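You operate a simulated robot arm through the tools that you are given. There is no shell and no other tool. Be economical: measure what you need, move in short steps, check, and stop when the job is done.

You run a simulated two-armed robot. Do the job below in one go: nothing can be reset, and whatever is moved stays where it is left.

TASK
Take the round filter pad on the upper shelf of the grey rack and put it away on the lower shelf of the pad stand. Then take the yellow coupling and leave it on the rig three lower shelf. Then open the grille door. Do these in the order given.

It is judged by the outcome, as a careful person would: the job done as asked, and still so three seconds after it is handed in. It fails if anything else is knocked over, pushed out of place, dropped, spilled or broken.

THE ROBOT
Two 7-joint arms with fingered hands on one trunk, on a base that drives. Base frame: it is fixed to the floor where the robot stands at the start and does not move with it; the origin is under the middle of the robot, x ahead of it, y to its left, z up. Lengths are in cm, angles in degrees, forces in N, time in s.
The left shoulder is at the start at [2, 17.3, 160.1], the right one opposite. Places, roughly: grille door [-10, -340, 50]; lower shelf of the pad stand [-280, 550, 40]; rig three lower shelf (23x14 cm) [-686, 468, 32]; yellow coupling (6x6x4 cm) [-320, 350, 90]. Payload 3.5 kg a hand.
The TCP of each hand is the grasp point between the finger pads, 3 cm short of the fingertips. In the tool frame z runs along the fingers and y along their closing line. Largest opening 10.4 cm; the body of the gripper starts 3.5 cm behind the TCP. The gripper is a hand of 3 fingers: y runs from the thumb to the fingers, the wrist lies at [-1.5, -10.4, -17.8] in the tool frame, and closing takes about 1.5 s.
Orientation is told as [roll, pitch, yaw] about the base's x, y, z axes, in that order, counted from this pose: with the fingers straight down and the wrist toward the robot, the tool's x, y and z point along [0, 1, 0], [1, 0, 0] and [0, 0, -1] of the base frame.

THE INTERFACE
- The arms move only by the tool play_rows. It takes "left_targets", "right_targets" or both (then of equal length, played together; a hand with none holds still); each is a list of rows, each an object (a shift or turn left out is 0, a gripper value left out holds the last) with "travel": the shift along the tool's x, y, z in cm, a list of three; "dr": the turn, a rotation vector about the tool's x, y, z in degrees, a list of three. In form: [{"travel": [x, y, z], "dr": [rx, ry, rz]}, ...]. A call has 1 to 12 rows; each row is the pose to reach, as a shift and turn from the pose commanded when the call began, along the tool's axes at that moment. "left_claw" and "right_claw" are, for a hand that has rows, the opening, from 0 (shut) to 1 (fully open), set as the call begins (left out, the last holds). Rows are played at 5 a second. More than 5 cm and 8.6 degrees between two rows, or a gripper value outside its range, and nothing of the call is played. A pose out of reach is approached as far as the arm can. The call stops where the force on the tool passes 40 N (or 10 N more than at its start, if that is more) or the arm is blocked; 0.2 s more then pass. Each finger travels about 7.2 cm/s and halts on what it meets, pressing with about 32 N; the grip force reading is that of the motor and also rises with nothing between the fingers. The clock runs only during rows and for 0.2 s after the last one: add rows that repeat a pose to give the fingers time. The reply holds the time, the measured pose of the TCP, the force on the tool along the base axes, the opening and the grip force, in the units named above and with some noise, with the torque about the TCP (base axes, N m) and any sound that the robot's microphone picked up.
- Cameras (640 x 400 px; columns grow to the right, rows downward): "scene" is now at [7.46, -1.73, 174.03]; the picture's right is [-0.28, -0.96, 0.00], its down [-0.84, 0.24, -0.49] and it looks along [0.47, -0.13, -0.87] (base axes); focal length 267 px, centre (320, 200). "left" rides on the left gripper at [-6.4, -9.4, -11.7] in its tool frame; the picture's right is [-0.72, -0.33, 0.61], its down [0.64, -0.65, 0.40] and it looks along [0.27, 0.68, 0.68] (tool axes); focal length 238 px, centre (320, 200). "right" rides on the right gripper at [6.4, -9.4, -11.7] in its tool frame; the picture's right is [-0.72, 0.33, -0.61], its down [-0.64, -0.65, 0.40] and it looks along [-0.27, 0.68, 0.68] (tool axes); focal length 238 px, centre (320, 200). There is no depth. A picture from a camera that has moved, and an enlarged one, comes with that camera's place and axes in the base frame and with its lens.
- snapshot(camera): a new picture of that camera. It takes no simulated time.
- raise_lower(by): slides the trunk up (or, below 0, down) by that many cm; the arms and the scene camera ride with it, the base frame stays. It gives what a move gives, with no picture.
- drive_base(legs): drives the robot by 1 to 6 legs, each [ahead, left, turn to the left] in cm, cm and degrees, along the robot's own axes; the way and the turn of a leg run together, so that a leg with both is an arc; at most 150 cm and 180 degrees a leg. The arms and the cameras ride along, it lands a little off, and it stops where it bumps. It gives what a move gives.
- preshape(shape, hand): the hand has 3 fingers and takes this shape, open, in about a second: jaw (thumb against the fingers, like two jaws); tri (thumb and two fingers); tip (a fingertip pinch); poke (one finger out to press); point (the index stretched); flat (the hand flat); cup (the hand cupped); fist (a fist). The gripper value then closes the fingers along that shape, each until it touches; the sizes above hold for jaw. It gives what a move gives, with no picture.
- aim_head(pan, tilt): turns the head with the scene camera to pan (to the left, within 86 degrees either way) and tilt (down, from -29 to 69), counted from straight ahead of the robot. It gives what a move gives.
- close_up(camera, box): a new picture of the part [left, top, right, bottom] of that camera's present view, enlarged. It takes no simulated time.
- close_job(): hands the job in; it is judged then, once.

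Go step by step. Nothing tells you exact positions but the pictures and the camera data: compare them with the known pose of the tool, close in by small moves and look again before you grip or let go. The budget is 165 turns and 130 pictures, counting those below and the enlarged ones. Unless the task says otherwise, let go and move clear before handing in.

The tools are called after "Request:" as name(argument=value, ...) on one line, values as JSON. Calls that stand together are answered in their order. play_rows: Moves the arms, as the interface text tells. Its arguments: {"type":"object","properties":{"left_targets":{"type":"array"},"left_claw":{"type":"number"},"right_targets":{"type":"array"},"right_claw":{"type":"number"}},"required":[]} The other tools are called the same way: raise_lower (by) slides the trunk up or down; preshape (shape, hand) gives the hand a shape; drive_base (legs) drives the base; aim_head (pan, tilt) turns the head that bears the scene camera; snapshot (camera) takes a picture; close_up (camera, box) takes an enlarged picture of a part of a camera's view; close_job () hands the job in.

At the start:

```text
clock: 0.0
left_tool_pos: [34.66, 0.43, 131.78]
left_tool_rot: [0.0, 0.0, 0.0]
left_contact_force: [0.3, -0.7, -0.5]
left_ft_torque: [0.01, -0.01, 0.04]
left_finger_gap: 10.36
left_gripper_force: 0.1
left_shape: jaw
right_tool_pos: [32.5, -24.99, 127.05]
right_tool_rot: [-0.1, -0.1, -0.1]
right_contact_force: [0.4, -0.1, 0.2]
right_ft_torque: [0.0, 0.02, -0.01]
right_finger_gap: 10.35
right_gripper_force: 0.1
right_shape: jaw
trunk travel left (down, up): [-69.5, 5.9]
robot x, y, heading: [-0.15, -0.19, -0.0]
head pan, tilt: [-16.0, 60.9]
```

scene: 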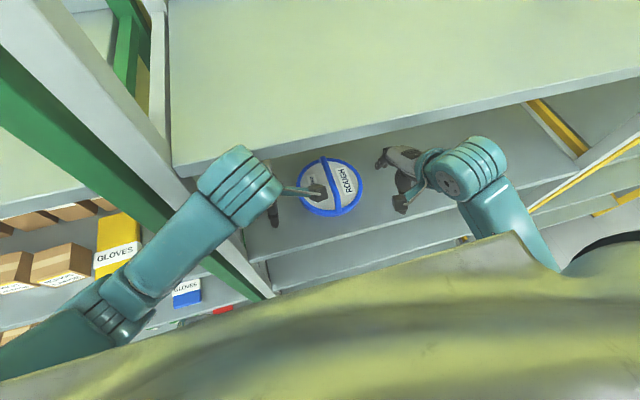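
right: 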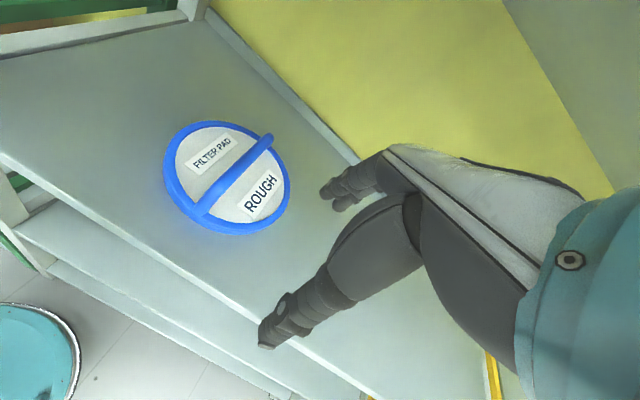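
left: 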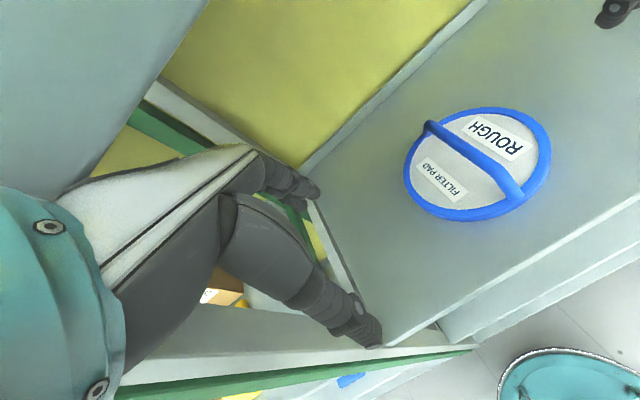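

The pad is on a shelf at about [45, -16, 109], with its handle running along x and a board roughly 35 cm above it. I'll look around the rack before reaching in.

Request:
aim_head(pan=-10, tilt=35)

Request:
snapshot(camera="scene")

Request:
close_up(camera="right", box=[120, 80, 360, 260])

```text
clock: 0.9
left_tool_pos: [34.73, 0.59, 131.82]
left_tool_rot: [0.0, 0.0, 0.0]
left_contact_force: [-0.1, 0.9, 0.4]
left_ft_torque: [0.01, -0.03, 0.03]
left_finger_gap: 10.37
left_gripper_force: 0.1
left_shape: jaw
right_tool_pos: [32.51, -25.0, 126.93]
right_tool_rot: [0.0, -0.1, 0.0]
right_contact_force: [0.3, -0.9, -0.1]
right_ft_torque: [0.02, 0.0, 0.03]
right_finger_gap: 10.36
right_gripper_force: 0.0
right_shape: jaw
trunk travel left (down, up): [-69.5, 5.9]
robot x, y, heading: [0.07, -0.06, -0.1]
head pan, tilt: [-10.0, 35.0]
```

```text
126 pictures are left
camera scene: at [9.82, -1.45, 177.56], right [-0.17, -0.98, 0.0], down [-0.57, 0.1, -0.82], along [0.81, -0.14, -0.57], focal length 267 px, centre (320, 200)
```

scene: 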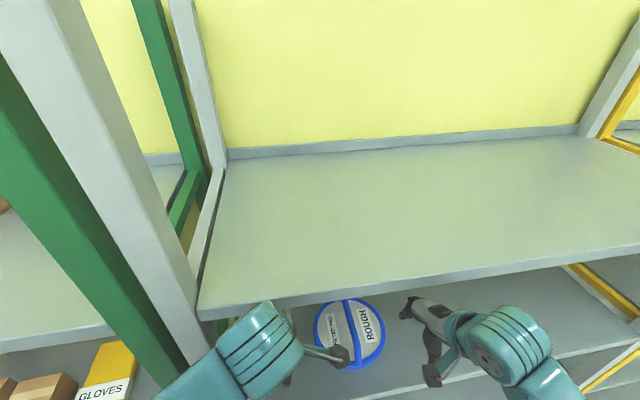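

```text
2.22 times, centred on (240, 170) of right
camera zoom: at [23.13, -18.51, 138.61], right [0.33, -0.72, 0.61], down [-0.65, -0.64, -0.4], along [0.68, -0.27, -0.68], focal length 530 px, centre (498, 267)
```

zoom: 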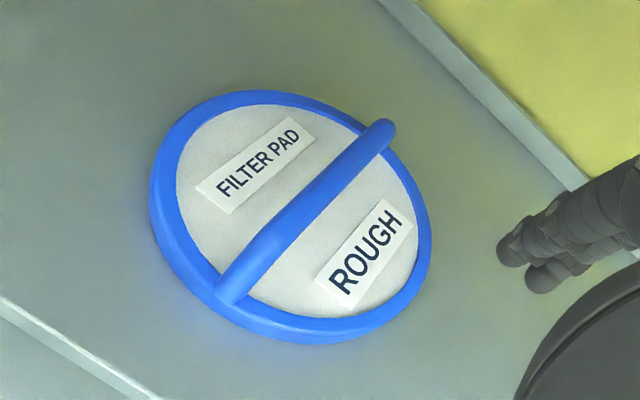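

The board's front edge is near x=33, z=143–146, and the pad sits under it. I'll lower the trunk a little so the forearm can pass beneath the board.

Request:
raise_lower(by=-8)

Request:
play_rows(right_targets=[{"travel": [0, 0, 0], "dr": [0, 0, -8]}, {"travel": [0, 0, 0], "dr": [0, 0, -16]}, {"travel": [0, 0, 0], "dr": [0, 0, -24]}, {"travel": [0, 0, 0], "dr": [0, 0, -32]}, {"travel": [0, 0, 0], "dr": [0, 0, -40]}, {"travel": [0, 0, 0], "dr": [0, 0, -48]}])

Request:
snapshot(camera="scene")

```text
clock: 2.1
left_tool_pos: [34.54, 0.49, 123.84]
left_tool_rot: [0.0, 0.0, 0.0]
left_contact_force: [-0.2, -0.1, -0.2]
left_ft_torque: [0.02, -0.02, 0.02]
left_finger_gap: 10.37
left_gripper_force: 0.1
left_shape: jaw
right_tool_pos: [32.46, -24.95, 119.04]
right_tool_rot: [0.0, -0.1, -0.1]
right_contact_force: [-0.9, 0.1, 0.2]
right_ft_torque: [0.05, -0.01, -0.02]
right_finger_gap: 10.35
right_gripper_force: 0.1
right_shape: jaw
trunk travel left (down, up): [-61.5, 13.9]
robot x, y, heading: [0.11, -0.06, 0.0]
head pan, tilt: [-10.0, 35.0]
```

```text
clock: 3.5
left_tool_pos: [34.74, 0.48, 123.87]
left_tool_rot: [0.0, 0.0, 0.0]
left_contact_force: [0.9, -0.2, 0.0]
left_ft_torque: [-0.02, -0.01, 0.01]
left_finger_gap: 10.35
left_gripper_force: 0.1
left_shape: jaw
right_tool_pos: [32.65, -24.92, 118.99]
right_tool_rot: [0.0, -0.1, 48.1]
right_contact_force: [-0.4, -0.5, -0.1]
right_ft_torque: [-0.03, 0.01, -0.01]
right_finger_gap: 10.36
right_gripper_force: 0.1
right_shape: jaw
trunk travel left (down, up): [-61.5, 13.9]
robot x, y, heading: [0.15, 0.02, -0.1]
head pan, tilt: [-10.0, 35.0]
```

```text
124 pictures are left
camera scene: at [10.02, -1.48, 169.56], right [-0.17, -0.98, 0.0], down [-0.57, 0.1, -0.82], along [0.81, -0.14, -0.57], focal length 267 px, centre (320, 200)
```

scene: 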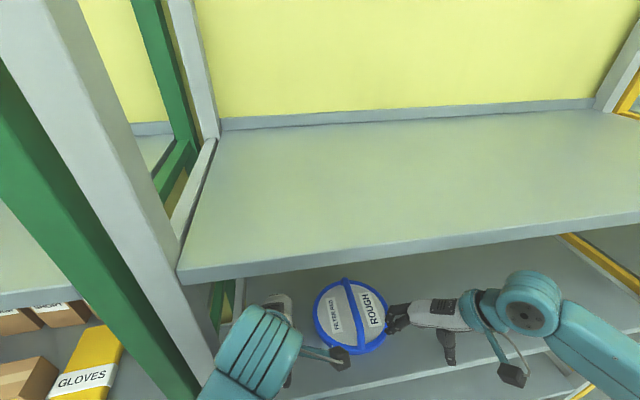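

The rotation is going well, so I'll finish the yaw while lowering a little, then look at the pad from the right hand.

Request:
play_rows(right_targets=[{"travel": [0, 0, 1], "dr": [0, 0, -8]}, {"travel": [0, 0, 2], "dr": [0, 0, -16]}, {"travel": [0, 0, 3], "dr": [0, 0, -24]}, {"travel": [0, 0, 3], "dr": [0, 0, -32]}, {"travel": [0, 0, 3], "dr": [0, 0, -40]}, {"travel": [0, 0, 3], "dr": [0, 0, -42]}])

Request:
snapshot(camera="right")

Request:
snapshot(camera="left")

Request:
snapshot(camera="scene")

```text
clock: 4.9
left_tool_pos: [34.58, 0.54, 123.8]
left_tool_rot: [-0.1, -0.1, -0.1]
left_contact_force: [-0.4, -0.1, 0.0]
left_ft_torque: [-0.04, 0.01, -0.02]
left_finger_gap: 10.36
left_gripper_force: 0.0
left_shape: jaw
right_tool_pos: [32.47, -25.03, 115.9]
right_tool_rot: [0.0, 0.0, 90.1]
right_contact_force: [-0.2, 0.0, -0.2]
right_ft_torque: [0.0, -0.01, 0.0]
right_finger_gap: 10.34
right_gripper_force: 0.0
right_shape: jaw
trunk travel left (down, up): [-61.5, 13.9]
robot x, y, heading: [-0.27, -0.22, -0.2]
head pan, tilt: [-10.0, 35.0]
```

```text
123 pictures are left
camera right: at [26.16, -34.34, 127.6], right [0.72, 0.33, 0.61], down [0.64, -0.65, -0.4], along [0.27, 0.68, -0.68], focal length 238 px, centre (320, 200)
```

right: 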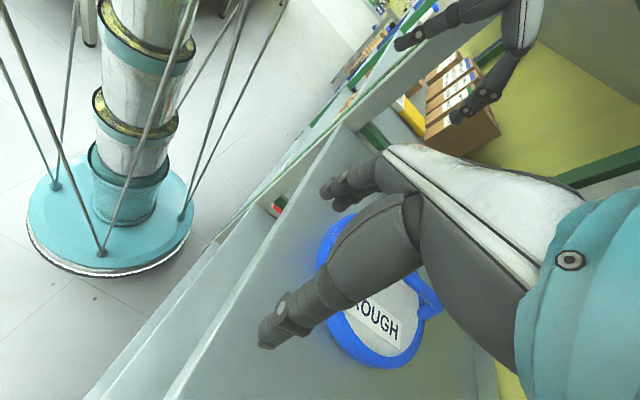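

```text
122 pictures are left
camera left: at [25.28, -5.79, 135.4], right [-0.33, -0.72, -0.61], down [-0.65, 0.64, -0.4], along [0.68, 0.27, -0.68], focal length 238 px, centre (320, 200)
```

left: 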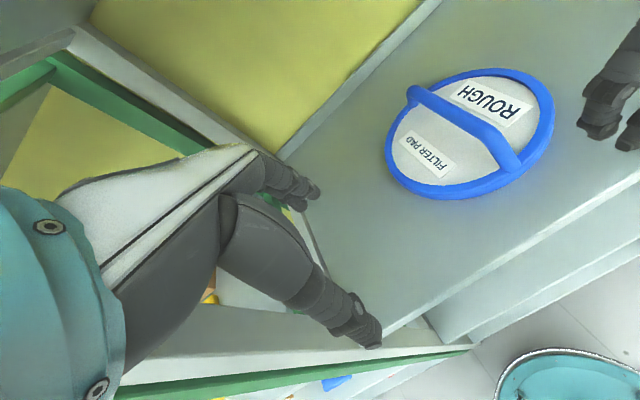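

```text
121 pictures are left
camera scene: at [9.97, -1.46, 169.57], right [-0.17, -0.98, 0.0], down [-0.56, 0.1, -0.82], along [0.81, -0.14, -0.57], focal length 267 px, centre (320, 200)
```

scene: 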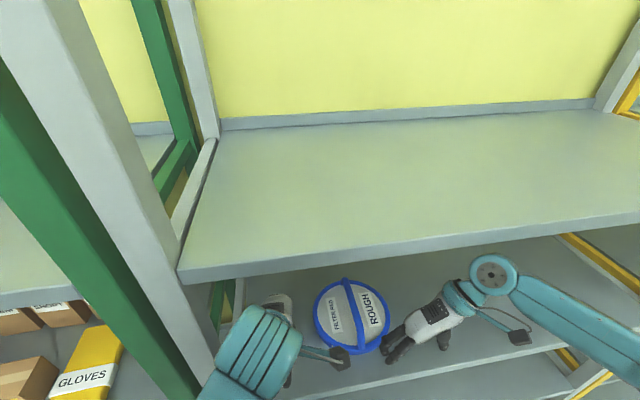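

The handle centre works out to about [46.4, -16, 110]. I'll move the right hand in above it.

Request:
play_rows(right_targets=[{"travel": [-3, 2, 0]}, {"travel": [-6, 4, 0]}, {"travel": [-9, 6, 0]}, {"travel": [-12, 8, 0]}, {"travel": [-13.7, 9, 0]}, {"travel": [-13.7, 9, 0]}])

Request:
snapshot(camera="right")

Request:
snapshot(camera="left")

Request:
snapshot(camera="scene")

```text
clock: 6.3
left_tool_pos: [34.68, 0.54, 123.77]
left_tool_rot: [-0.1, 0.1, 0.0]
left_contact_force: [0.1, -0.4, -0.2]
left_ft_torque: [0.01, 0.01, 0.01]
left_finger_gap: 10.38
left_gripper_force: 0.1
left_shape: jaw
right_tool_pos: [46.17, -15.92, 116.03]
right_tool_rot: [0.0, 0.0, 90.0]
right_contact_force: [-0.1, 0.2, 0.2]
right_ft_torque: [0.02, 0.03, -0.02]
right_finger_gap: 10.39
right_gripper_force: 0.1
right_shape: jaw
trunk travel left (down, up): [-61.5, 13.9]
robot x, y, heading: [0.02, 0.05, -0.0]
head pan, tilt: [-10.0, 35.0]
```

```text
120 pictures are left
camera right: at [39.87, -25.29, 127.55], right [0.72, 0.33, 0.61], down [0.64, -0.65, -0.4], along [0.27, 0.68, -0.68], focal length 238 px, centre (320, 200)
```

right: 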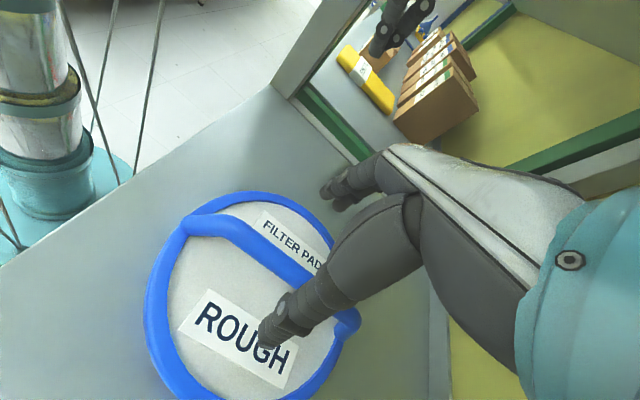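

```text
119 pictures are left
camera left: at [25.27, -5.8, 135.4], right [-0.33, -0.72, -0.61], down [-0.65, 0.64, -0.4], along [0.68, 0.27, -0.68], focal length 238 px, centre (320, 200)
```

left: 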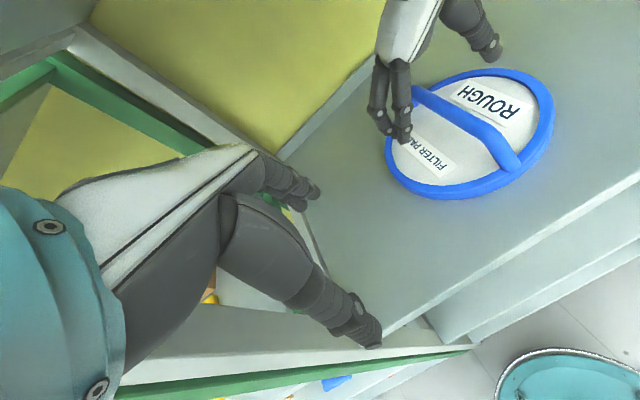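

```text
118 pictures are left
camera scene: at [9.96, -1.47, 169.57], right [-0.17, -0.98, 0.0], down [-0.56, 0.1, -0.82], along [0.81, -0.14, -0.57], focal length 267 px, centre (320, 200)
```

scene: 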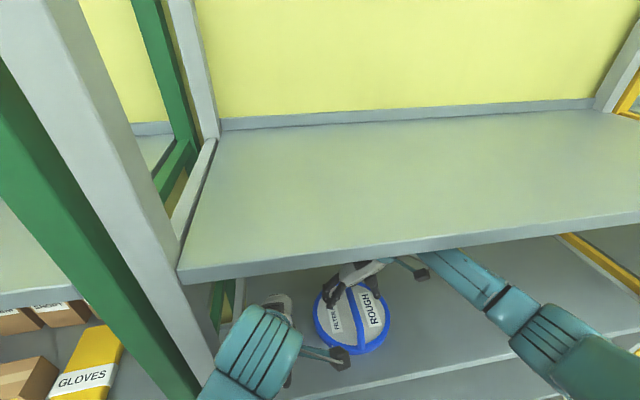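

The handle is centred between the fingers, so I'll descend.

Request:
play_rows(right_targets=[{"travel": [0, 0, 1.5]}, {"travel": [0, 0, 3]}, {"travel": [0, 0, 4.5]}, {"travel": [0, 0, 5]}])

Request:
snapshot(camera="right")

Request:
close_up(camera="left", box=[340, 0, 600, 220])

```text
clock: 7.3
left_tool_pos: [34.64, 0.51, 123.75]
left_tool_rot: [0.0, 0.0, 0.1]
left_contact_force: [-0.1, -0.4, -0.2]
left_ft_torque: [0.03, -0.01, 0.0]
left_finger_gap: 10.36
left_gripper_force: 0.0
left_shape: jaw
right_tool_pos: [46.23, -15.97, 110.94]
right_tool_rot: [0.1, 0.1, 89.9]
right_contact_force: [0.2, -0.5, -1.2]
right_ft_torque: [0.03, 0.02, 0.01]
right_finger_gap: 10.35
right_gripper_force: 0.0
right_shape: jaw
trunk travel left (down, up): [-61.5, 13.9]
robot x, y, heading: [0.31, 0.01, -0.1]
head pan, tilt: [-10.0, 35.0]
```

```text
117 pictures are left
camera right: at [39.86, -25.36, 122.63], right [0.72, 0.33, 0.61], down [0.64, -0.65, -0.4], along [0.27, 0.68, -0.68], focal length 238 px, centre (320, 200)
```

right: 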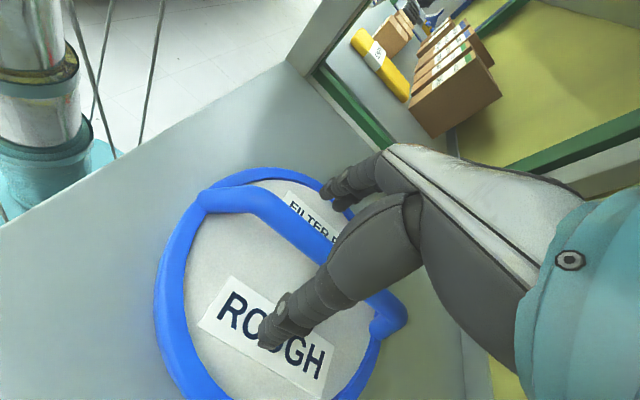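

```text
1.82 times, centred on (470, 110) of left
camera zoom: at [25.29, -5.79, 135.4], right [-0.33, -0.72, -0.61], down [-0.65, 0.64, -0.4], along [0.68, 0.27, -0.68], focal length 433 px, centre (47, 364)
```

zoom: 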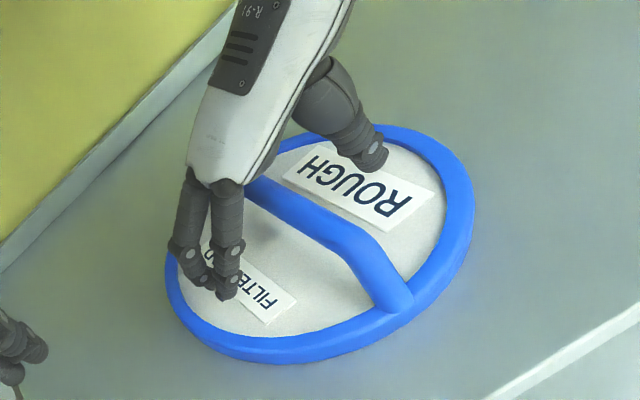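

The fingers straddle the handle, so I'll close on it.

Request:
play_rows(right_targets=[{"travel": [0, 0, 0.3]}, {"travel": [0, 0, 0.3]}, {"travel": [0, 0, 0.3]}, {"travel": [0, 0, 0.3]}, {"travel": [0, 0, 0.3]}, {"travel": [0, 0, 0.3]}, {"travel": [0, 0, 0.3]}, {"travel": [0, 0, 0.3]}, {"travel": [0, 0, 0.3]}], right_claw=0)

Request:
close_up(camera="left", box=[340, 0, 600, 220])

```text
clock: 9.3
left_tool_pos: [34.52, 0.49, 123.84]
left_tool_rot: [0.0, -0.1, 0.0]
left_contact_force: [-0.7, 0.2, 0.4]
left_ft_torque: [-0.01, -0.01, -0.02]
left_finger_gap: 10.38
left_gripper_force: 0.0
left_shape: jaw
right_tool_pos: [46.21, -16.04, 110.72]
right_tool_rot: [0.0, 0.0, 90.0]
right_contact_force: [-0.2, 0.8, -2.2]
right_ft_torque: [0.05, 0.06, 0.0]
right_finger_gap: 0.45
right_gripper_force: 32.2
right_shape: jaw
trunk travel left (down, up): [-61.5, 13.9]
robot x, y, heading: [0.34, -0.31, -0.1]
head pan, tilt: [-10.0, 35.0]
```

```text
1.82 times, centred on (470, 110) of left
camera zoom: at [25.3, -5.79, 135.4], right [-0.33, -0.72, -0.61], down [-0.65, 0.64, -0.4], along [0.68, 0.27, -0.68], focal length 433 px, centre (47, 364)
```

zoom: 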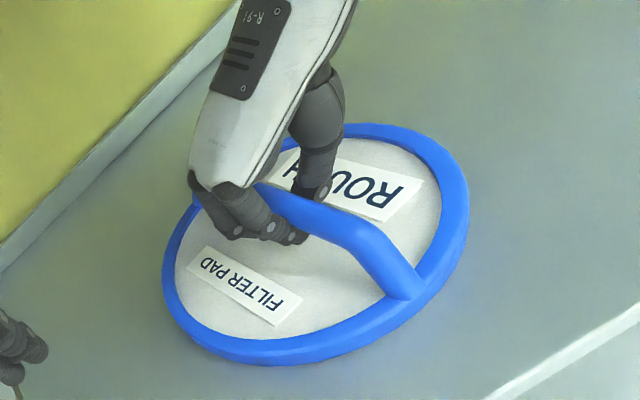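

The fingers have closed on or under the handle. I'll do a small test lift.

Request:
play_rows(right_targets=[{"travel": [0, 0, -1]}, {"travel": [0, 0, -2]}, {"travel": [0, 0, -3]}, {"travel": [0, 0, -4]}, {"travel": [0, 0, -4]}])

Request:
snapshot(camera="left")

Request:
snapshot(camera="right")

```text
clock: 10.5
left_tool_pos: [34.7, 0.53, 123.82]
left_tool_rot: [0.0, 0.0, 0.0]
left_contact_force: [1.1, -0.3, 0.3]
left_ft_torque: [0.0, -0.01, 0.02]
left_finger_gap: 10.35
left_gripper_force: 0.1
left_shape: jaw
right_tool_pos: [46.2, -15.89, 114.75]
right_tool_rot: [-0.1, -0.1, 90.0]
right_contact_force: [0.7, -0.3, -1.0]
right_ft_torque: [0.02, 0.01, 0.05]
right_finger_gap: 0.48
right_gripper_force: 31.6
right_shape: jaw
trunk travel left (down, up): [-61.5, 13.9]
robot x, y, heading: [-0.09, 0.4, -0.1]
head pan, tilt: [-10.0, 35.0]
```

```text
114 pictures are left
camera left: at [25.31, -5.79, 135.4], right [-0.33, -0.72, -0.61], down [-0.65, 0.64, -0.4], along [0.68, 0.27, -0.68], focal length 238 px, centre (320, 200)
```

left: 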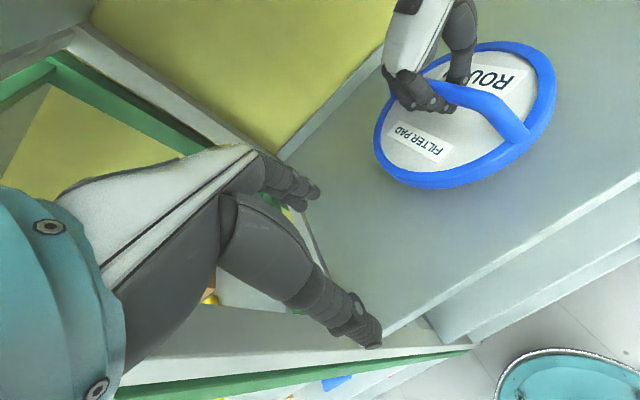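

```text
113 pictures are left
camera right: at [39.83, -25.34, 126.31], right [0.72, 0.33, 0.61], down [0.64, -0.65, -0.4], along [0.27, 0.68, -0.68], focal length 238 px, centre (320, 200)
```

right: 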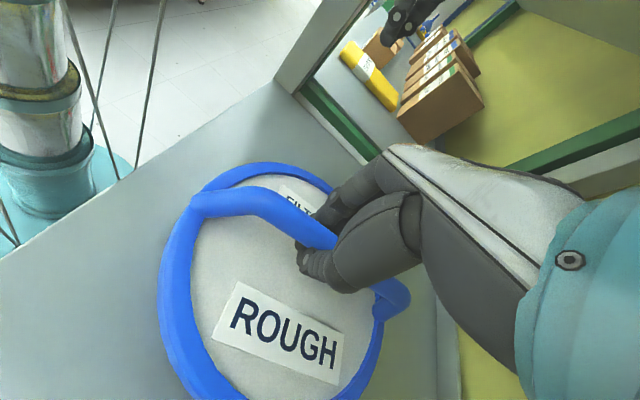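

The pad is lifted and held. I'll back straight out of the rack and then look around the room.

Request:
drive_base(legs=[[-60, 0, 0]])

Request:
aim_head(pan=80, tilt=20)

Request:
snapshot(camera="scene")

Request:
snapshot(camera="right")

```text
clock: 13.9
left_tool_pos: [-25.94, 0.37, 123.82]
left_tool_rot: [0.0, 0.1, -0.1]
left_contact_force: [-0.1, 0.1, -0.5]
left_ft_torque: [0.02, -0.01, -0.01]
left_finger_gap: 10.37
left_gripper_force: 0.1
left_shape: jaw
right_tool_pos: [-14.55, -16.06, 114.55]
right_tool_rot: [0.0, 0.1, 89.9]
right_contact_force: [-0.4, -0.4, -2.5]
right_ft_torque: [0.0, 0.04, 0.0]
right_finger_gap: 0.49
right_gripper_force: 31.6
right_shape: jaw
trunk travel left (down, up): [-61.5, 13.9]
robot x, y, heading: [-60.64, 0.31, 0.2]
head pan, tilt: [-10.0, 35.0]
```

```text
clock: 15.5
left_tool_pos: [-25.93, 0.52, 123.85]
left_tool_rot: [0.1, 0.0, 0.0]
left_contact_force: [0.3, 0.0, 0.1]
left_ft_torque: [0.0, 0.01, 0.01]
left_finger_gap: 10.38
left_gripper_force: 0.0
left_shape: jaw
right_tool_pos: [-14.57, -15.98, 114.68]
right_tool_rot: [0.0, 0.0, 89.9]
right_contact_force: [-0.1, -0.2, -2.3]
right_ft_torque: [0.0, 0.03, 0.0]
right_finger_gap: 0.49
right_gripper_force: 32.0
right_shape: jaw
trunk travel left (down, up): [-61.5, 13.9]
robot x, y, heading: [-60.86, 0.06, -0.5]
head pan, tilt: [80.0, 20.0]
```

```text
112 pictures are left
camera scene: at [-57.69, 9.31, 171.95], right [0.98, -0.18, 0.0], down [-0.06, -0.34, -0.94], along [0.17, 0.92, -0.34], focal length 267 px, centre (320, 200)
```

scene: 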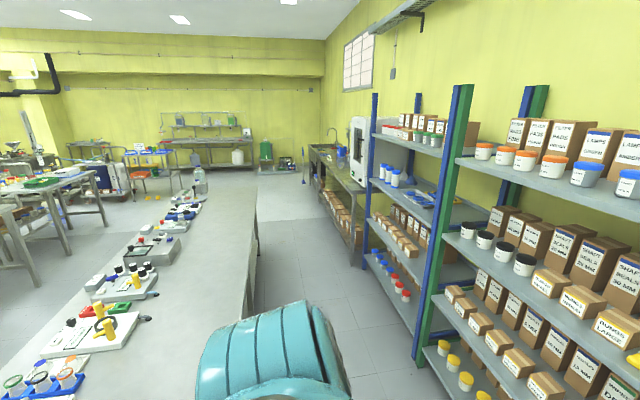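

```text
111 pictures are left
camera right: at [-20.9, -25.36, 126.29], right [0.72, 0.32, 0.61], down [0.64, -0.65, -0.4], along [0.27, 0.68, -0.68], focal length 238 px, centre (320, 200)
```

right: 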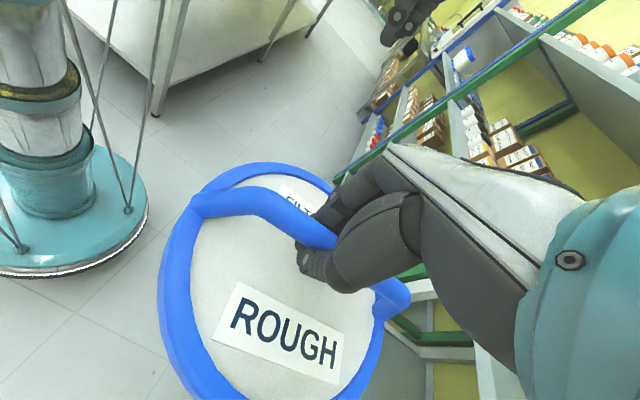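

A work table runs along y with its right edge near x=-72, the racks are on the right, and the pad stand shows as the orange cart near [-283, 550]. I'll retract the right hand, turn left and centre in the aisle.

Request:
play_rows(right_targets=[{"travel": [3, 0, 0]}, {"travel": [6, 0, 0]}, {"travel": [9, 0, 0]}, {"travel": [12, 0, 0]}, {"travel": [14, 0, 0]}, {"travel": [14, 0, 0]}])

Request:
drive_base(legs=[[0, 0, 90], [0, -38, 0]])

Request:
aim_head(pan=15, tilt=25)

Request:
snapshot(camera="scene")

```text
clock: 16.9
left_tool_pos: [-25.96, 0.52, 123.85]
left_tool_rot: [0.0, 0.0, -0.2]
left_contact_force: [-0.7, -0.8, -0.1]
left_ft_torque: [0.01, -0.01, 0.01]
left_finger_gap: 10.35
left_gripper_force: 0.1
left_shape: jaw
right_tool_pos: [-28.58, -16.03, 114.6]
right_tool_rot: [0.0, 0.0, 89.9]
right_contact_force: [0.1, 0.1, -2.1]
right_ft_torque: [0.02, 0.03, -0.01]
right_finger_gap: 0.5
right_gripper_force: 31.4
right_shape: jaw
trunk travel left (down, up): [-61.5, 13.9]
robot x, y, heading: [-60.88, -0.13, -0.1]
head pan, tilt: [80.0, 20.0]
```

```text
clock: 23.2
left_tool_pos: [-23.24, 34.63, 123.79]
left_tool_rot: [0.0, 0.0, 90.0]
left_contact_force: [-0.6, -0.9, 0.0]
left_ft_torque: [-0.02, 0.01, -0.02]
left_finger_gap: 10.34
left_gripper_force: 0.2
left_shape: jaw
right_tool_pos: [-6.72, 32.19, 114.63]
right_tool_rot: [0.0, 0.0, 180.0]
right_contact_force: [0.2, -0.8, -1.9]
right_ft_torque: [-0.01, 0.03, -0.01]
right_finger_gap: 0.51
right_gripper_force: 31.6
right_shape: jaw
trunk travel left (down, up): [-61.5, 13.9]
robot x, y, heading: [-22.97, 0.24, 90.2]
head pan, tilt: [80.0, 20.0]
```

```text
clock: 24.5
left_tool_pos: [-23.33, 34.77, 123.72]
left_tool_rot: [0.0, 0.1, 90.0]
left_contact_force: [0.5, -0.2, 0.5]
left_ft_torque: [0.0, 0.01, -0.01]
left_finger_gap: 10.38
left_gripper_force: 0.1
left_shape: jaw
right_tool_pos: [-6.77, 32.27, 114.6]
right_tool_rot: [0.1, 0.0, 179.9]
right_contact_force: [-0.4, 0.6, -2.6]
right_ft_torque: [-0.04, -0.01, -0.02]
right_finger_gap: 0.44
right_gripper_force: 32.0
right_shape: jaw
trunk travel left (down, up): [-61.5, 13.9]
robot x, y, heading: [-23.0, 0.02, 89.8]
head pan, tilt: [15.0, 25.0]
```

```text
110 pictures are left
camera scene: at [-25.02, 10.3, 171.14], right [0.97, 0.26, 0.0], down [0.11, -0.41, -0.91], along [-0.23, 0.88, -0.42], focal length 267 px, centre (320, 200)
```

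scene: 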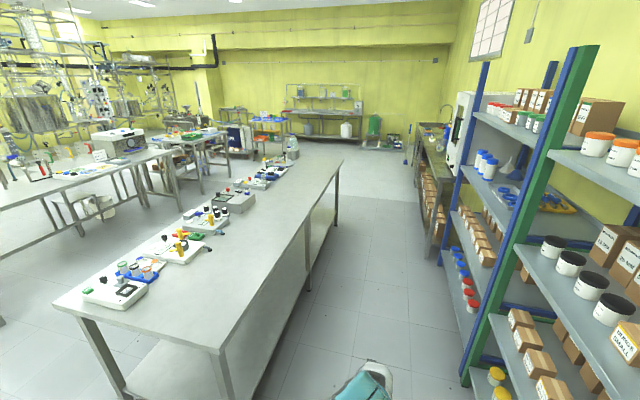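

The aisle is clear, so I'll drive up it past the end of the table.

Request:
drive_base(legs=[[150, 0, 0], [150, 0, 0], [50, 0, 0]])

Request:
aim_head(pan=60, tilt=18)

Request:
snapshot(camera="scene")

```text
clock: 36.2
left_tool_pos: [-23.95, 276.73, 124.01]
left_tool_rot: [-0.3, -0.4, 89.3]
left_contact_force: [0.3, 0.4, 0.3]
left_ft_torque: [0.0, -0.02, -0.01]
left_finger_gap: 10.38
left_gripper_force: 0.1
left_shape: jaw
right_tool_pos: [-7.26, 272.99, 114.02]
right_tool_rot: [1.4, 0.6, 179.1]
right_contact_force: [0.8, 0.0, -2.0]
right_ft_torque: [-0.04, -0.02, -0.01]
right_finger_gap: 0.49
right_gripper_force: 32.2
right_shape: jaw
trunk travel left (down, up): [-61.5, 13.9]
robot x, y, heading: [-23.49, 243.01, 89.1]
head pan, tilt: [15.0, 25.0]
stopped in leg 2: the robot was blocked; the commanded pose is now the measured one
```

```text
clock: 37.4
left_tool_pos: [-23.93, 276.62, 124.11]
left_tool_rot: [-0.2, -0.5, 89.4]
left_contact_force: [-1.0, -0.8, -0.6]
left_ft_torque: [-0.03, 0.0, 0.01]
left_finger_gap: 10.37
left_gripper_force: 0.1
left_shape: jaw
right_tool_pos: [-7.3, 273.06, 114.18]
right_tool_rot: [1.0, 0.3, 179.3]
right_contact_force: [0.3, -0.5, -2.2]
right_ft_torque: [-0.05, -0.02, -0.05]
right_finger_gap: 0.47
right_gripper_force: 32.3
right_shape: jaw
trunk travel left (down, up): [-61.5, 13.9]
robot x, y, heading: [-23.33, 242.84, 89.1]
head pan, tilt: [60.0, 18.0]
```

```text
109 pictures are left
camera scene: at [-31.88, 247.59, 172.28], right [0.51, 0.86, 0.01], down [0.27, -0.15, -0.95], along [-0.82, 0.49, -0.31], focal length 267 px, centre (320, 200)
```

scene: 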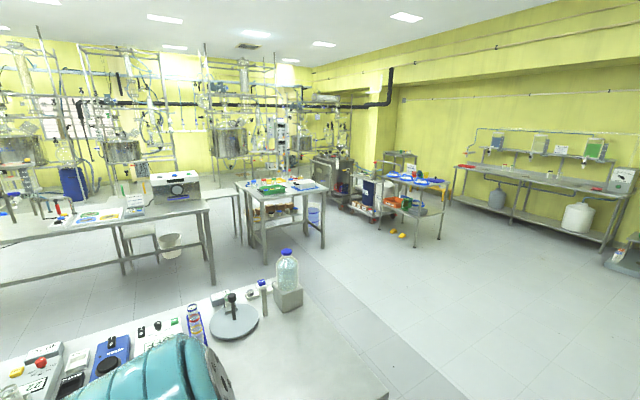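

The base was stopped by something around y=243. I'll look down on both sides to find it.

Request:
aim_head(pan=-50, tilt=45)

Request:
snapshot(camera="scene")

Request:
aim_head(pan=10, tilt=60)

Request:
snapshot(camera="scene")

```text
clock: 39.2
left_tool_pos: [-23.9, 276.69, 124.05]
left_tool_rot: [-0.1, -0.5, 89.5]
left_contact_force: [-0.9, -0.5, -0.1]
left_ft_torque: [0.01, -0.03, 0.01]
left_finger_gap: 10.39
left_gripper_force: 0.0
left_shape: jaw
right_tool_pos: [-7.39, 272.98, 114.02]
right_tool_rot: [1.0, 0.2, 179.3]
right_contact_force: [0.4, 0.3, -1.5]
right_ft_torque: [-0.04, 0.02, -0.03]
right_finger_gap: 0.49
right_gripper_force: 31.4
right_shape: jaw
trunk travel left (down, up): [-61.5, 13.9]
robot x, y, heading: [-23.5, 242.68, 89.3]
head pan, tilt: [-50.0, 45.0]
```

```text
108 pictures are left
camera scene: at [-17.58, 248.04, 168.15], right [0.63, -0.77, 0.0], down [-0.54, -0.44, -0.71], along [0.55, 0.45, -0.7], focal length 267 px, centre (320, 200)
```

scene: 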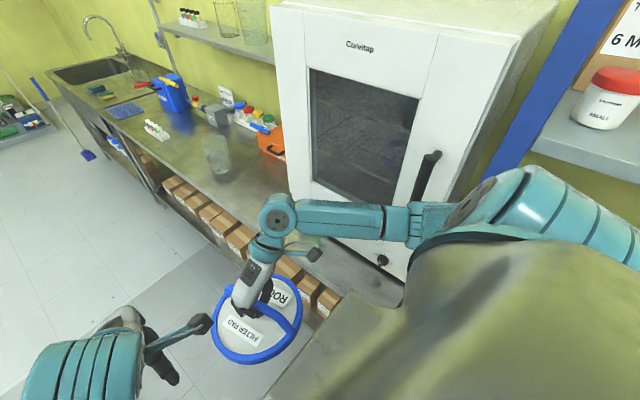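

```text
clock: 40.5
left_tool_pos: [-23.77, 276.64, 124.11]
left_tool_rot: [-0.3, -0.4, 89.4]
left_contact_force: [0.4, 0.5, 0.0]
left_ft_torque: [0.02, -0.01, -0.01]
left_finger_gap: 10.35
left_gripper_force: 0.0
left_shape: jaw
right_tool_pos: [-7.41, 273.05, 113.95]
right_tool_rot: [1.2, 0.2, 179.3]
right_contact_force: [0.2, 0.2, -2.8]
right_ft_torque: [-0.03, -0.02, 0.02]
right_finger_gap: 0.47
right_gripper_force: 32.1
right_shape: jaw
trunk travel left (down, up): [-61.5, 13.9]
robot x, y, heading: [-23.32, 243.03, 89.5]
head pan, tilt: [10.0, 60.0]
```

```text
107 pictures are left
camera scene: at [-24.95, 249.5, 166.18], right [0.99, 0.16, 0.01], down [0.14, -0.85, -0.51], along [-0.08, 0.5, -0.86], focal length 267 px, centre (320, 200)
```

scene: 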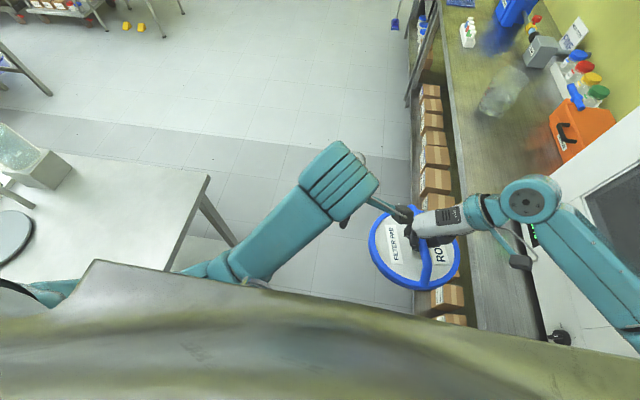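

The right elbow is against the oven or its door handle. I'll back off a little and rotate the right hand so its elbow comes in.

Request:
drive_base(legs=[[-10, 0, 0]])

Request:
play_rows(right_targets=[{"dr": [0, 0, 8]}, {"dr": [0, 0, 16]}, {"dr": [0, 0, 24]}, {"dr": [0, 0, 32]}, {"dr": [0, 0, 40]}, {"dr": [0, 0, 48]}, {"dr": [0, 0, 56]}, {"dr": [0, 0, 64]}, {"dr": [0, 0, 72]}, {"dr": [0, 0, 80]}, {"dr": [0, 0, 80]}])

Request:
aim_head(pan=-50, tilt=45)

Request:
snapshot(camera="scene")

```text
clock: 41.2
left_tool_pos: [-23.87, 276.94, 124.04]
left_tool_rot: [-0.3, -0.3, 89.2]
left_contact_force: [0.4, 0.1, -0.3]
left_ft_torque: [-0.01, 0.03, 0.02]
left_finger_gap: 10.34
left_gripper_force: 0.1
left_shape: jaw
right_tool_pos: [-7.26, 272.99, 113.73]
right_tool_rot: [1.6, 0.3, 179.1]
right_contact_force: [0.0, 0.2, -3.0]
right_ft_torque: [-0.03, 0.02, -0.01]
right_finger_gap: 0.49
right_gripper_force: 31.8
right_shape: jaw
trunk travel left (down, up): [-61.5, 13.9]
robot x, y, heading: [-23.29, 242.46, 88.9]
head pan, tilt: [10.0, 60.0]
stopped in leg 1: the robot was blocked; the commanded pose is now the measured one
```

```text
clock: 43.6
left_tool_pos: [-23.28, 277.37, 123.79]
left_tool_rot: [0.1, 0.0, 89.2]
left_contact_force: [0.9, 1.4, 0.2]
left_ft_torque: [-0.01, 0.03, -0.02]
left_finger_gap: 10.36
left_gripper_force: 0.1
left_shape: jaw
right_tool_pos: [-6.73, 273.59, 113.66]
right_tool_rot: [0.2, 1.6, 99.1]
right_contact_force: [0.4, 0.2, -2.6]
right_ft_torque: [0.0, 0.04, 0.01]
right_finger_gap: 0.48
right_gripper_force: 31.7
right_shape: jaw
trunk travel left (down, up): [-61.5, 13.9]
robot x, y, heading: [-23.39, 242.63, 89.1]
head pan, tilt: [10.0, 60.0]
```

```text
clock: 44.9
left_tool_pos: [-23.38, 277.31, 123.85]
left_tool_rot: [0.0, 0.0, 89.3]
left_contact_force: [-0.3, 0.2, 0.4]
left_ft_torque: [-0.03, 0.01, -0.01]
left_finger_gap: 10.36
left_gripper_force: 0.1
left_shape: jaw
right_tool_pos: [-6.77, 273.43, 113.72]
right_tool_rot: [0.1, 1.7, 99.2]
right_contact_force: [-0.1, -0.1, -1.9]
right_ft_torque: [-0.03, 0.02, 0.02]
right_finger_gap: 0.49
right_gripper_force: 32.4
right_shape: jaw
trunk travel left (down, up): [-61.5, 13.9]
robot x, y, heading: [-23.19, 242.82, 89.2]
head pan, tilt: [-50.0, 45.0]
```

```text
106 pictures are left
camera scene: at [-16.9, 249.1, 168.08], right [0.63, -0.77, 0.0], down [-0.55, -0.45, -0.71], along [0.55, 0.45, -0.71], focal length 267 px, centre (320, 200)
```

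scene: 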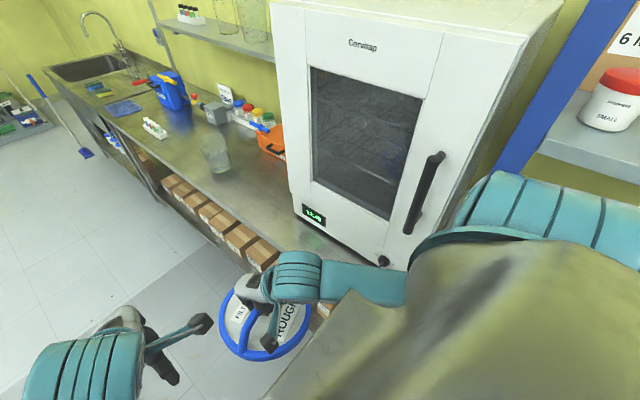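

The contact seems to have cleared. I'll try a short move ahead with a small shift left.

Request:
drive_base(legs=[[0, 5, 0], [20, 0, 0]])

Request:
snapshot(camera="scene")

```text
clock: 47.0
left_tool_pos: [-28.33, 297.5, 123.71]
left_tool_rot: [0.0, -0.1, 89.5]
left_contact_force: [1.0, 0.3, -1.1]
left_ft_torque: [0.02, -0.01, 0.0]
left_finger_gap: 10.36
left_gripper_force: 0.1
left_shape: jaw
right_tool_pos: [-11.79, 293.69, 113.61]
right_tool_rot: [0.2, 1.7, 99.4]
right_contact_force: [0.0, 0.3, -2.4]
right_ft_torque: [0.0, 0.02, -0.01]
right_finger_gap: 0.51
right_gripper_force: 32.1
right_shape: jaw
trunk travel left (down, up): [-61.5, 13.9]
robot x, y, heading: [-27.76, 262.91, 89.3]
head pan, tilt: [-50.0, 45.0]
```

```text
105 pictures are left
camera scene: at [-21.78, 269.26, 168.08], right [0.63, -0.77, 0.0], down [-0.55, -0.45, -0.71], along [0.55, 0.45, -0.71], focal length 267 px, centre (320, 200)
```

scene: 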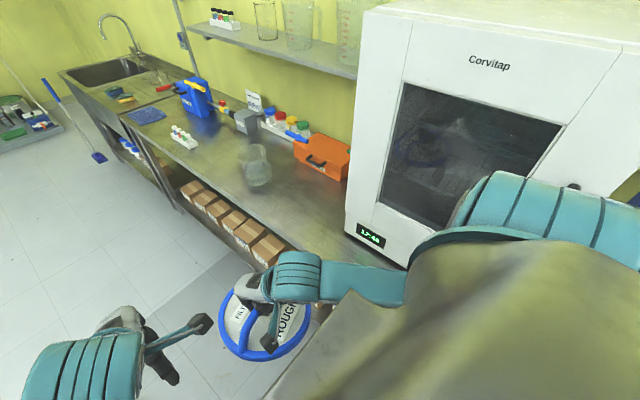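

Free now. I'll continue ahead past the table and then look toward the pad stand.

Request:
drive_base(legs=[[100, 0, 0]])

Request:
aim_head(pan=55, tilt=20)

Request:
snapshot(camera="scene")

Request:
close_up(camera="scene", box=[320, 130, 520, 255])

```text
clock: 52.2
left_tool_pos: [-26.46, 398.0, 123.88]
left_tool_rot: [-0.1, 0.0, 88.9]
left_contact_force: [-0.2, -0.2, 0.5]
left_ft_torque: [-0.01, 0.02, 0.03]
left_finger_gap: 10.39
left_gripper_force: 0.1
left_shape: jaw
right_tool_pos: [-9.9, 393.97, 113.73]
right_tool_rot: [0.2, 1.7, 98.9]
right_contact_force: [0.1, -0.5, -2.6]
right_ft_torque: [0.0, 0.04, -0.03]
right_finger_gap: 0.49
right_gripper_force: 32.3
right_shape: jaw
trunk travel left (down, up): [-61.5, 13.9]
robot x, y, heading: [-26.25, 363.38, 88.9]
head pan, tilt: [-50.0, 45.0]
```

```text
clock: 54.1
left_tool_pos: [-26.36, 398.02, 123.87]
left_tool_rot: [0.0, 0.0, 88.8]
left_contact_force: [-0.4, -0.4, -0.3]
left_ft_torque: [-0.04, 0.01, 0.02]
left_finger_gap: 10.36
left_gripper_force: 0.0
left_shape: jaw
right_tool_pos: [-9.89, 394.03, 113.66]
right_tool_rot: [0.2, 1.7, 99.0]
right_contact_force: [-0.4, -1.3, -3.2]
right_ft_torque: [-0.02, 0.0, 0.0]
right_finger_gap: 0.49
right_gripper_force: 31.1
right_shape: jaw
trunk travel left (down, up): [-61.5, 13.9]
robot x, y, heading: [-26.81, 363.03, 88.7]
head pan, tilt: [55.0, 20.0]
```

```text
104 pictures are left
camera scene: at [-33.95, 370.05, 171.95], right [0.59, 0.81, 0.0], down [0.28, -0.2, -0.94], along [-0.76, 0.55, -0.34], focal length 267 px, centre (320, 200)
```

scene: 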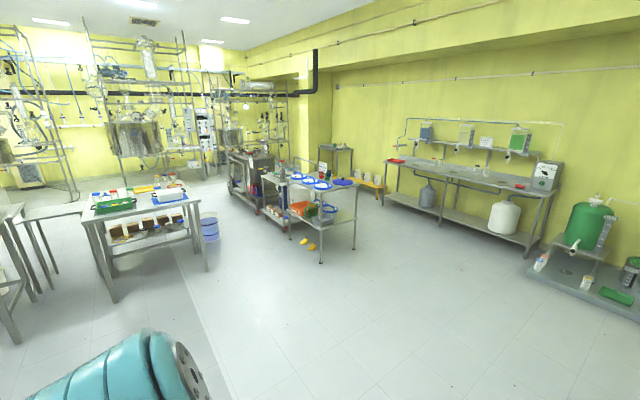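

```text
3.20 times, centred on (420, 192) of scene
camera zoom: at [-33.95, 370.05, 171.95], right [0.59, 0.81, 0.0], down [0.28, -0.2, -0.94], along [-0.76, 0.55, -0.34], focal length 855 px, centre (0, 224)
```

zoom: 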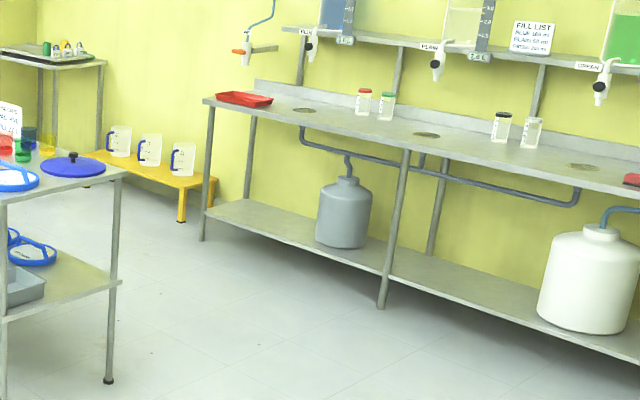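

Request:
close_up(camera="scene", box=[220, 140, 380, 270])

Request:
close_up(camera="scene", box=[80, 170, 230, 270])

```text
3.08 times, centred on (300, 205) of scene
camera zoom: at [-33.95, 370.05, 171.95], right [0.59, 0.81, 0.0], down [0.28, -0.2, -0.94], along [-0.76, 0.55, -0.34], focal length 822 px, centre (382, 185)
```

zoom: 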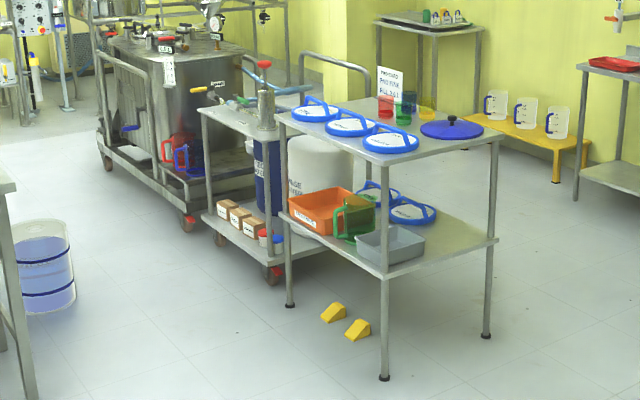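

```text
4.00 times, centred on (155, 220) of scene
camera zoom: at [-33.95, 370.05, 171.95], right [0.59, 0.81, 0.0], down [0.28, -0.2, -0.94], along [-0.76, 0.55, -0.34], focal length 1069 px, centre (980, 120)
```

zoom: 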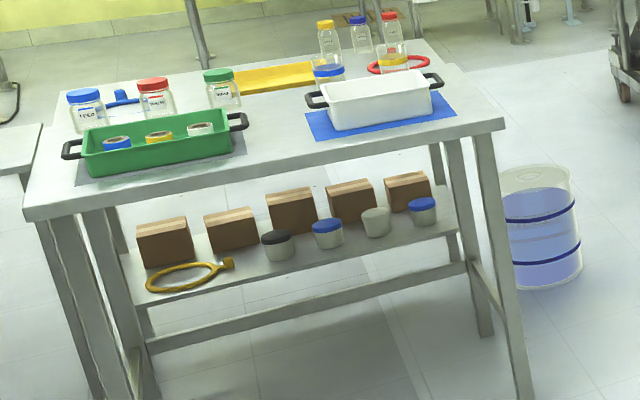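

The pad stand spans x -318…-246 and y 525…577, with its lower shelf near z≈40. The back right of that shelf looks free. I'll drive to its right side and face it.

Request:
drive_base(legs=[[100, 60, 0], [92, 60, 0], [0, 0, 91]])

Request:
aim_head(pan=0, tilt=45)

Request:
snapshot(camera="scene")

```text
clock: 69.0
left_tool_pos: [-175.7, 556.92, 123.9]
left_tool_rot: [0.0, 0.0, 178.6]
left_contact_force: [0.5, -0.1, -0.7]
left_ft_torque: [-0.03, 0.0, 0.01]
left_finger_gap: 10.36
left_gripper_force: 0.1
left_shape: jaw
right_tool_pos: [-171.53, 573.44, 113.76]
right_tool_rot: [0.1, 1.7, -171.4]
right_contact_force: [0.5, 0.0, -1.8]
right_ft_torque: [-0.03, 0.01, -0.02]
right_finger_gap: 0.49
right_gripper_force: 31.9
right_shape: jaw
trunk travel left (down, up): [-61.5, 13.9]
robot x, y, heading: [-140.98, 556.56, 179.0]
head pan, tilt: [55.0, 20.0]
```

```text
clock: 70.2
left_tool_pos: [-175.69, 556.89, 123.74]
left_tool_rot: [0.0, 0.1, 178.5]
left_contact_force: [0.3, -1.1, -0.1]
left_ft_torque: [-0.01, -0.02, -0.02]
left_finger_gap: 10.38
left_gripper_force: 0.0
left_shape: jaw
right_tool_pos: [-171.68, 573.37, 113.69]
right_tool_rot: [0.2, 1.8, -171.4]
right_contact_force: [-0.1, 0.0, -3.4]
right_ft_torque: [-0.02, -0.03, 0.0]
right_finger_gap: 0.48
right_gripper_force: 32.0
right_shape: jaw
trunk travel left (down, up): [-61.5, 13.9]
robot x, y, heading: [-140.85, 556.45, 178.6]
head pan, tilt: [0.0, 45.0]
```

```text
100 pictures are left
camera scene: at [-150.14, 556.88, 168.09], right [0.02, 1.0, 0.0], down [0.71, -0.02, -0.71], along [-0.71, 0.02, -0.71], focal length 267 px, centre (320, 200)
```

scene: 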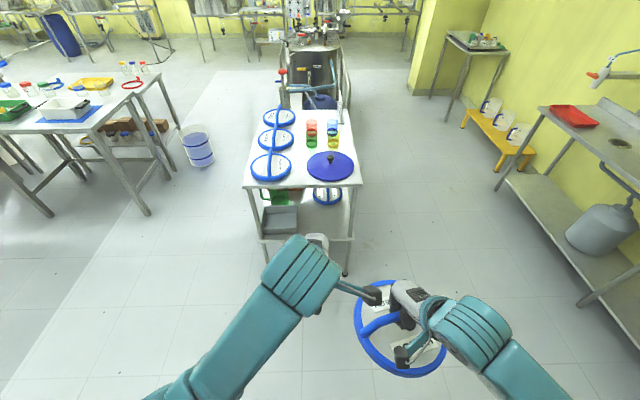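

Request:
close_up(camera="scene", box=[220, 90, 380, 280])

Request:
close_up(camera="scene", box=[245, 110, 345, 190])

```text
2.11 times, centred on (300, 185) of scene
camera zoom: at [-150.14, 556.88, 168.09], right [0.02, 1.0, 0.0], down [0.71, -0.02, -0.71], along [-0.71, 0.02, -0.71], focal length 563 px, centre (362, 232)
```

zoom: 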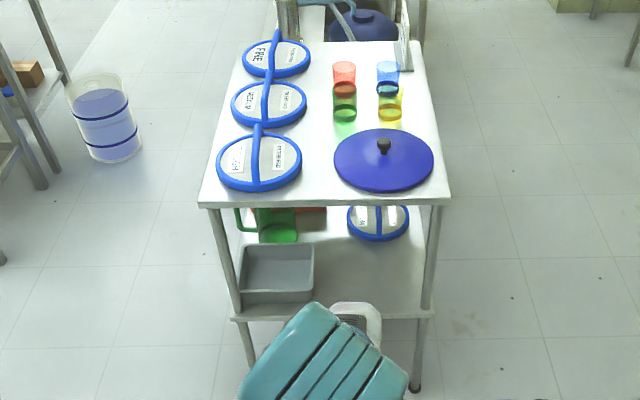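

```text
5.00 times, centred on (295, 150) of scene
camera zoom: at [-150.14, 556.88, 168.09], right [0.02, 1.0, 0.0], down [0.71, -0.02, -0.71], along [-0.71, 0.02, -0.71], focal length 1336 px, centre (445, 450)
```

zoom: 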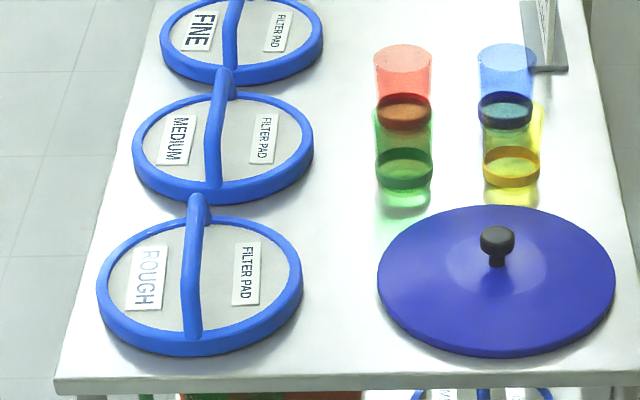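

The free area on the lower shelf is around [-259, 564]. I'll tuck the left arm and put the right arm back in the same pose as at the rack exit.

Request:
play_rows(left_targets=[{"travel": [2.4, -1.6, -1]}, {"travel": [4.8, -3.2, -2]}, {"travel": [7.2, -4.8, -3]}, {"travel": [9.6, -6.4, -4]}, {"travel": [12, -8, -5]}, {"travel": [14.4, -9.6, -6]}, {"travel": [16.8, -11.2, -7]}, {"travel": [19.2, -12.8, -8]}, {"travel": [21.6, -14.4, -9]}, {"travel": [24, -16, -10]}, {"travel": [24, -16, -10]}], right_targets=[{"dr": [0, 0, -8]}, {"dr": [0, 0, -16]}, {"dr": [0, 0, -24]}, {"dr": [0, 0, -32]}, {"dr": [0, 0, -40]}, {"dr": [0, 0, -48]}, {"dr": [0, 0, -56]}, {"dr": [0, 0, -64]}, {"dr": [0, 0, -72]}, {"dr": [0, 0, -80]}, {"dr": [0, 0, -80]}])

Request:
drive_base(legs=[[0, 8, 1.3], [36, 0, 0]])

Request:
snapshot(camera="scene")

```text
clock: 72.6
left_tool_pos: [-176.59, 533.9, 127.28]
left_tool_rot: [0.0, 0.0, 178.6]
left_contact_force: [0.1, 0.3, 0.2]
left_ft_torque: [-0.01, -0.03, -0.03]
left_finger_gap: 10.38
left_gripper_force: 0.1
left_shape: jaw
left hand out of reach, approached as far as the arm can: row 4, 5, 6, 7, 8, 9, 10, 11
right_tool_pos: [-171.58, 573.43, 113.64]
right_tool_rot: [1.9, 0.1, -91.3]
right_contact_force: [0.1, 0.7, -1.5]
right_ft_torque: [0.02, -0.05, -0.01]
right_finger_gap: 0.49
right_gripper_force: 32.4
right_shape: jaw
trunk travel left (down, up): [-61.5, 13.9]
robot x, y, heading: [-141.02, 556.65, 178.5]
head pan, tilt: [0.0, 45.0]
```

```text
clock: 75.6
left_tool_pos: [-212.44, 525.1, 127.21]
left_tool_rot: [-0.1, 0.0, 180.0]
left_contact_force: [0.6, 0.1, 0.5]
left_ft_torque: [-0.05, -0.03, 0.03]
left_finger_gap: 10.4
left_gripper_force: 0.0
left_shape: jaw
right_tool_pos: [-208.47, 564.72, 113.73]
right_tool_rot: [1.9, 0.0, -90.1]
right_contact_force: [0.3, 0.0, -1.7]
right_ft_torque: [0.0, -0.02, 0.03]
right_finger_gap: 0.48
right_gripper_force: 31.9
right_shape: jaw
trunk travel left (down, up): [-61.5, 13.9]
robot x, y, heading: [-177.19, 549.19, 179.7]
head pan, tilt: [0.0, 45.0]
```

```text
97 pictures are left
camera scene: at [-186.6, 548.81, 168.08], right [0.0, 1.0, 0.0], down [0.71, 0.0, -0.71], along [-0.71, 0.0, -0.71], focal length 267 px, centre (320, 200)
```

scene: 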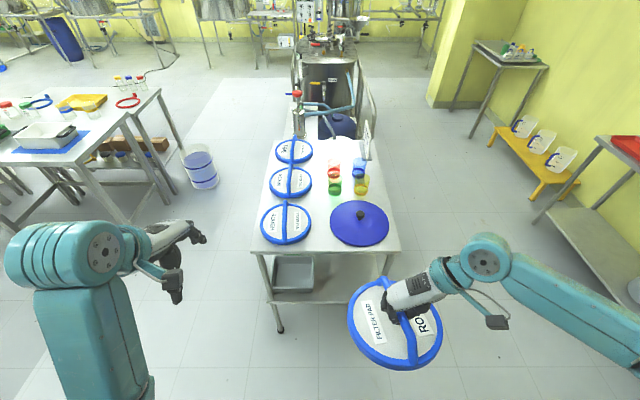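

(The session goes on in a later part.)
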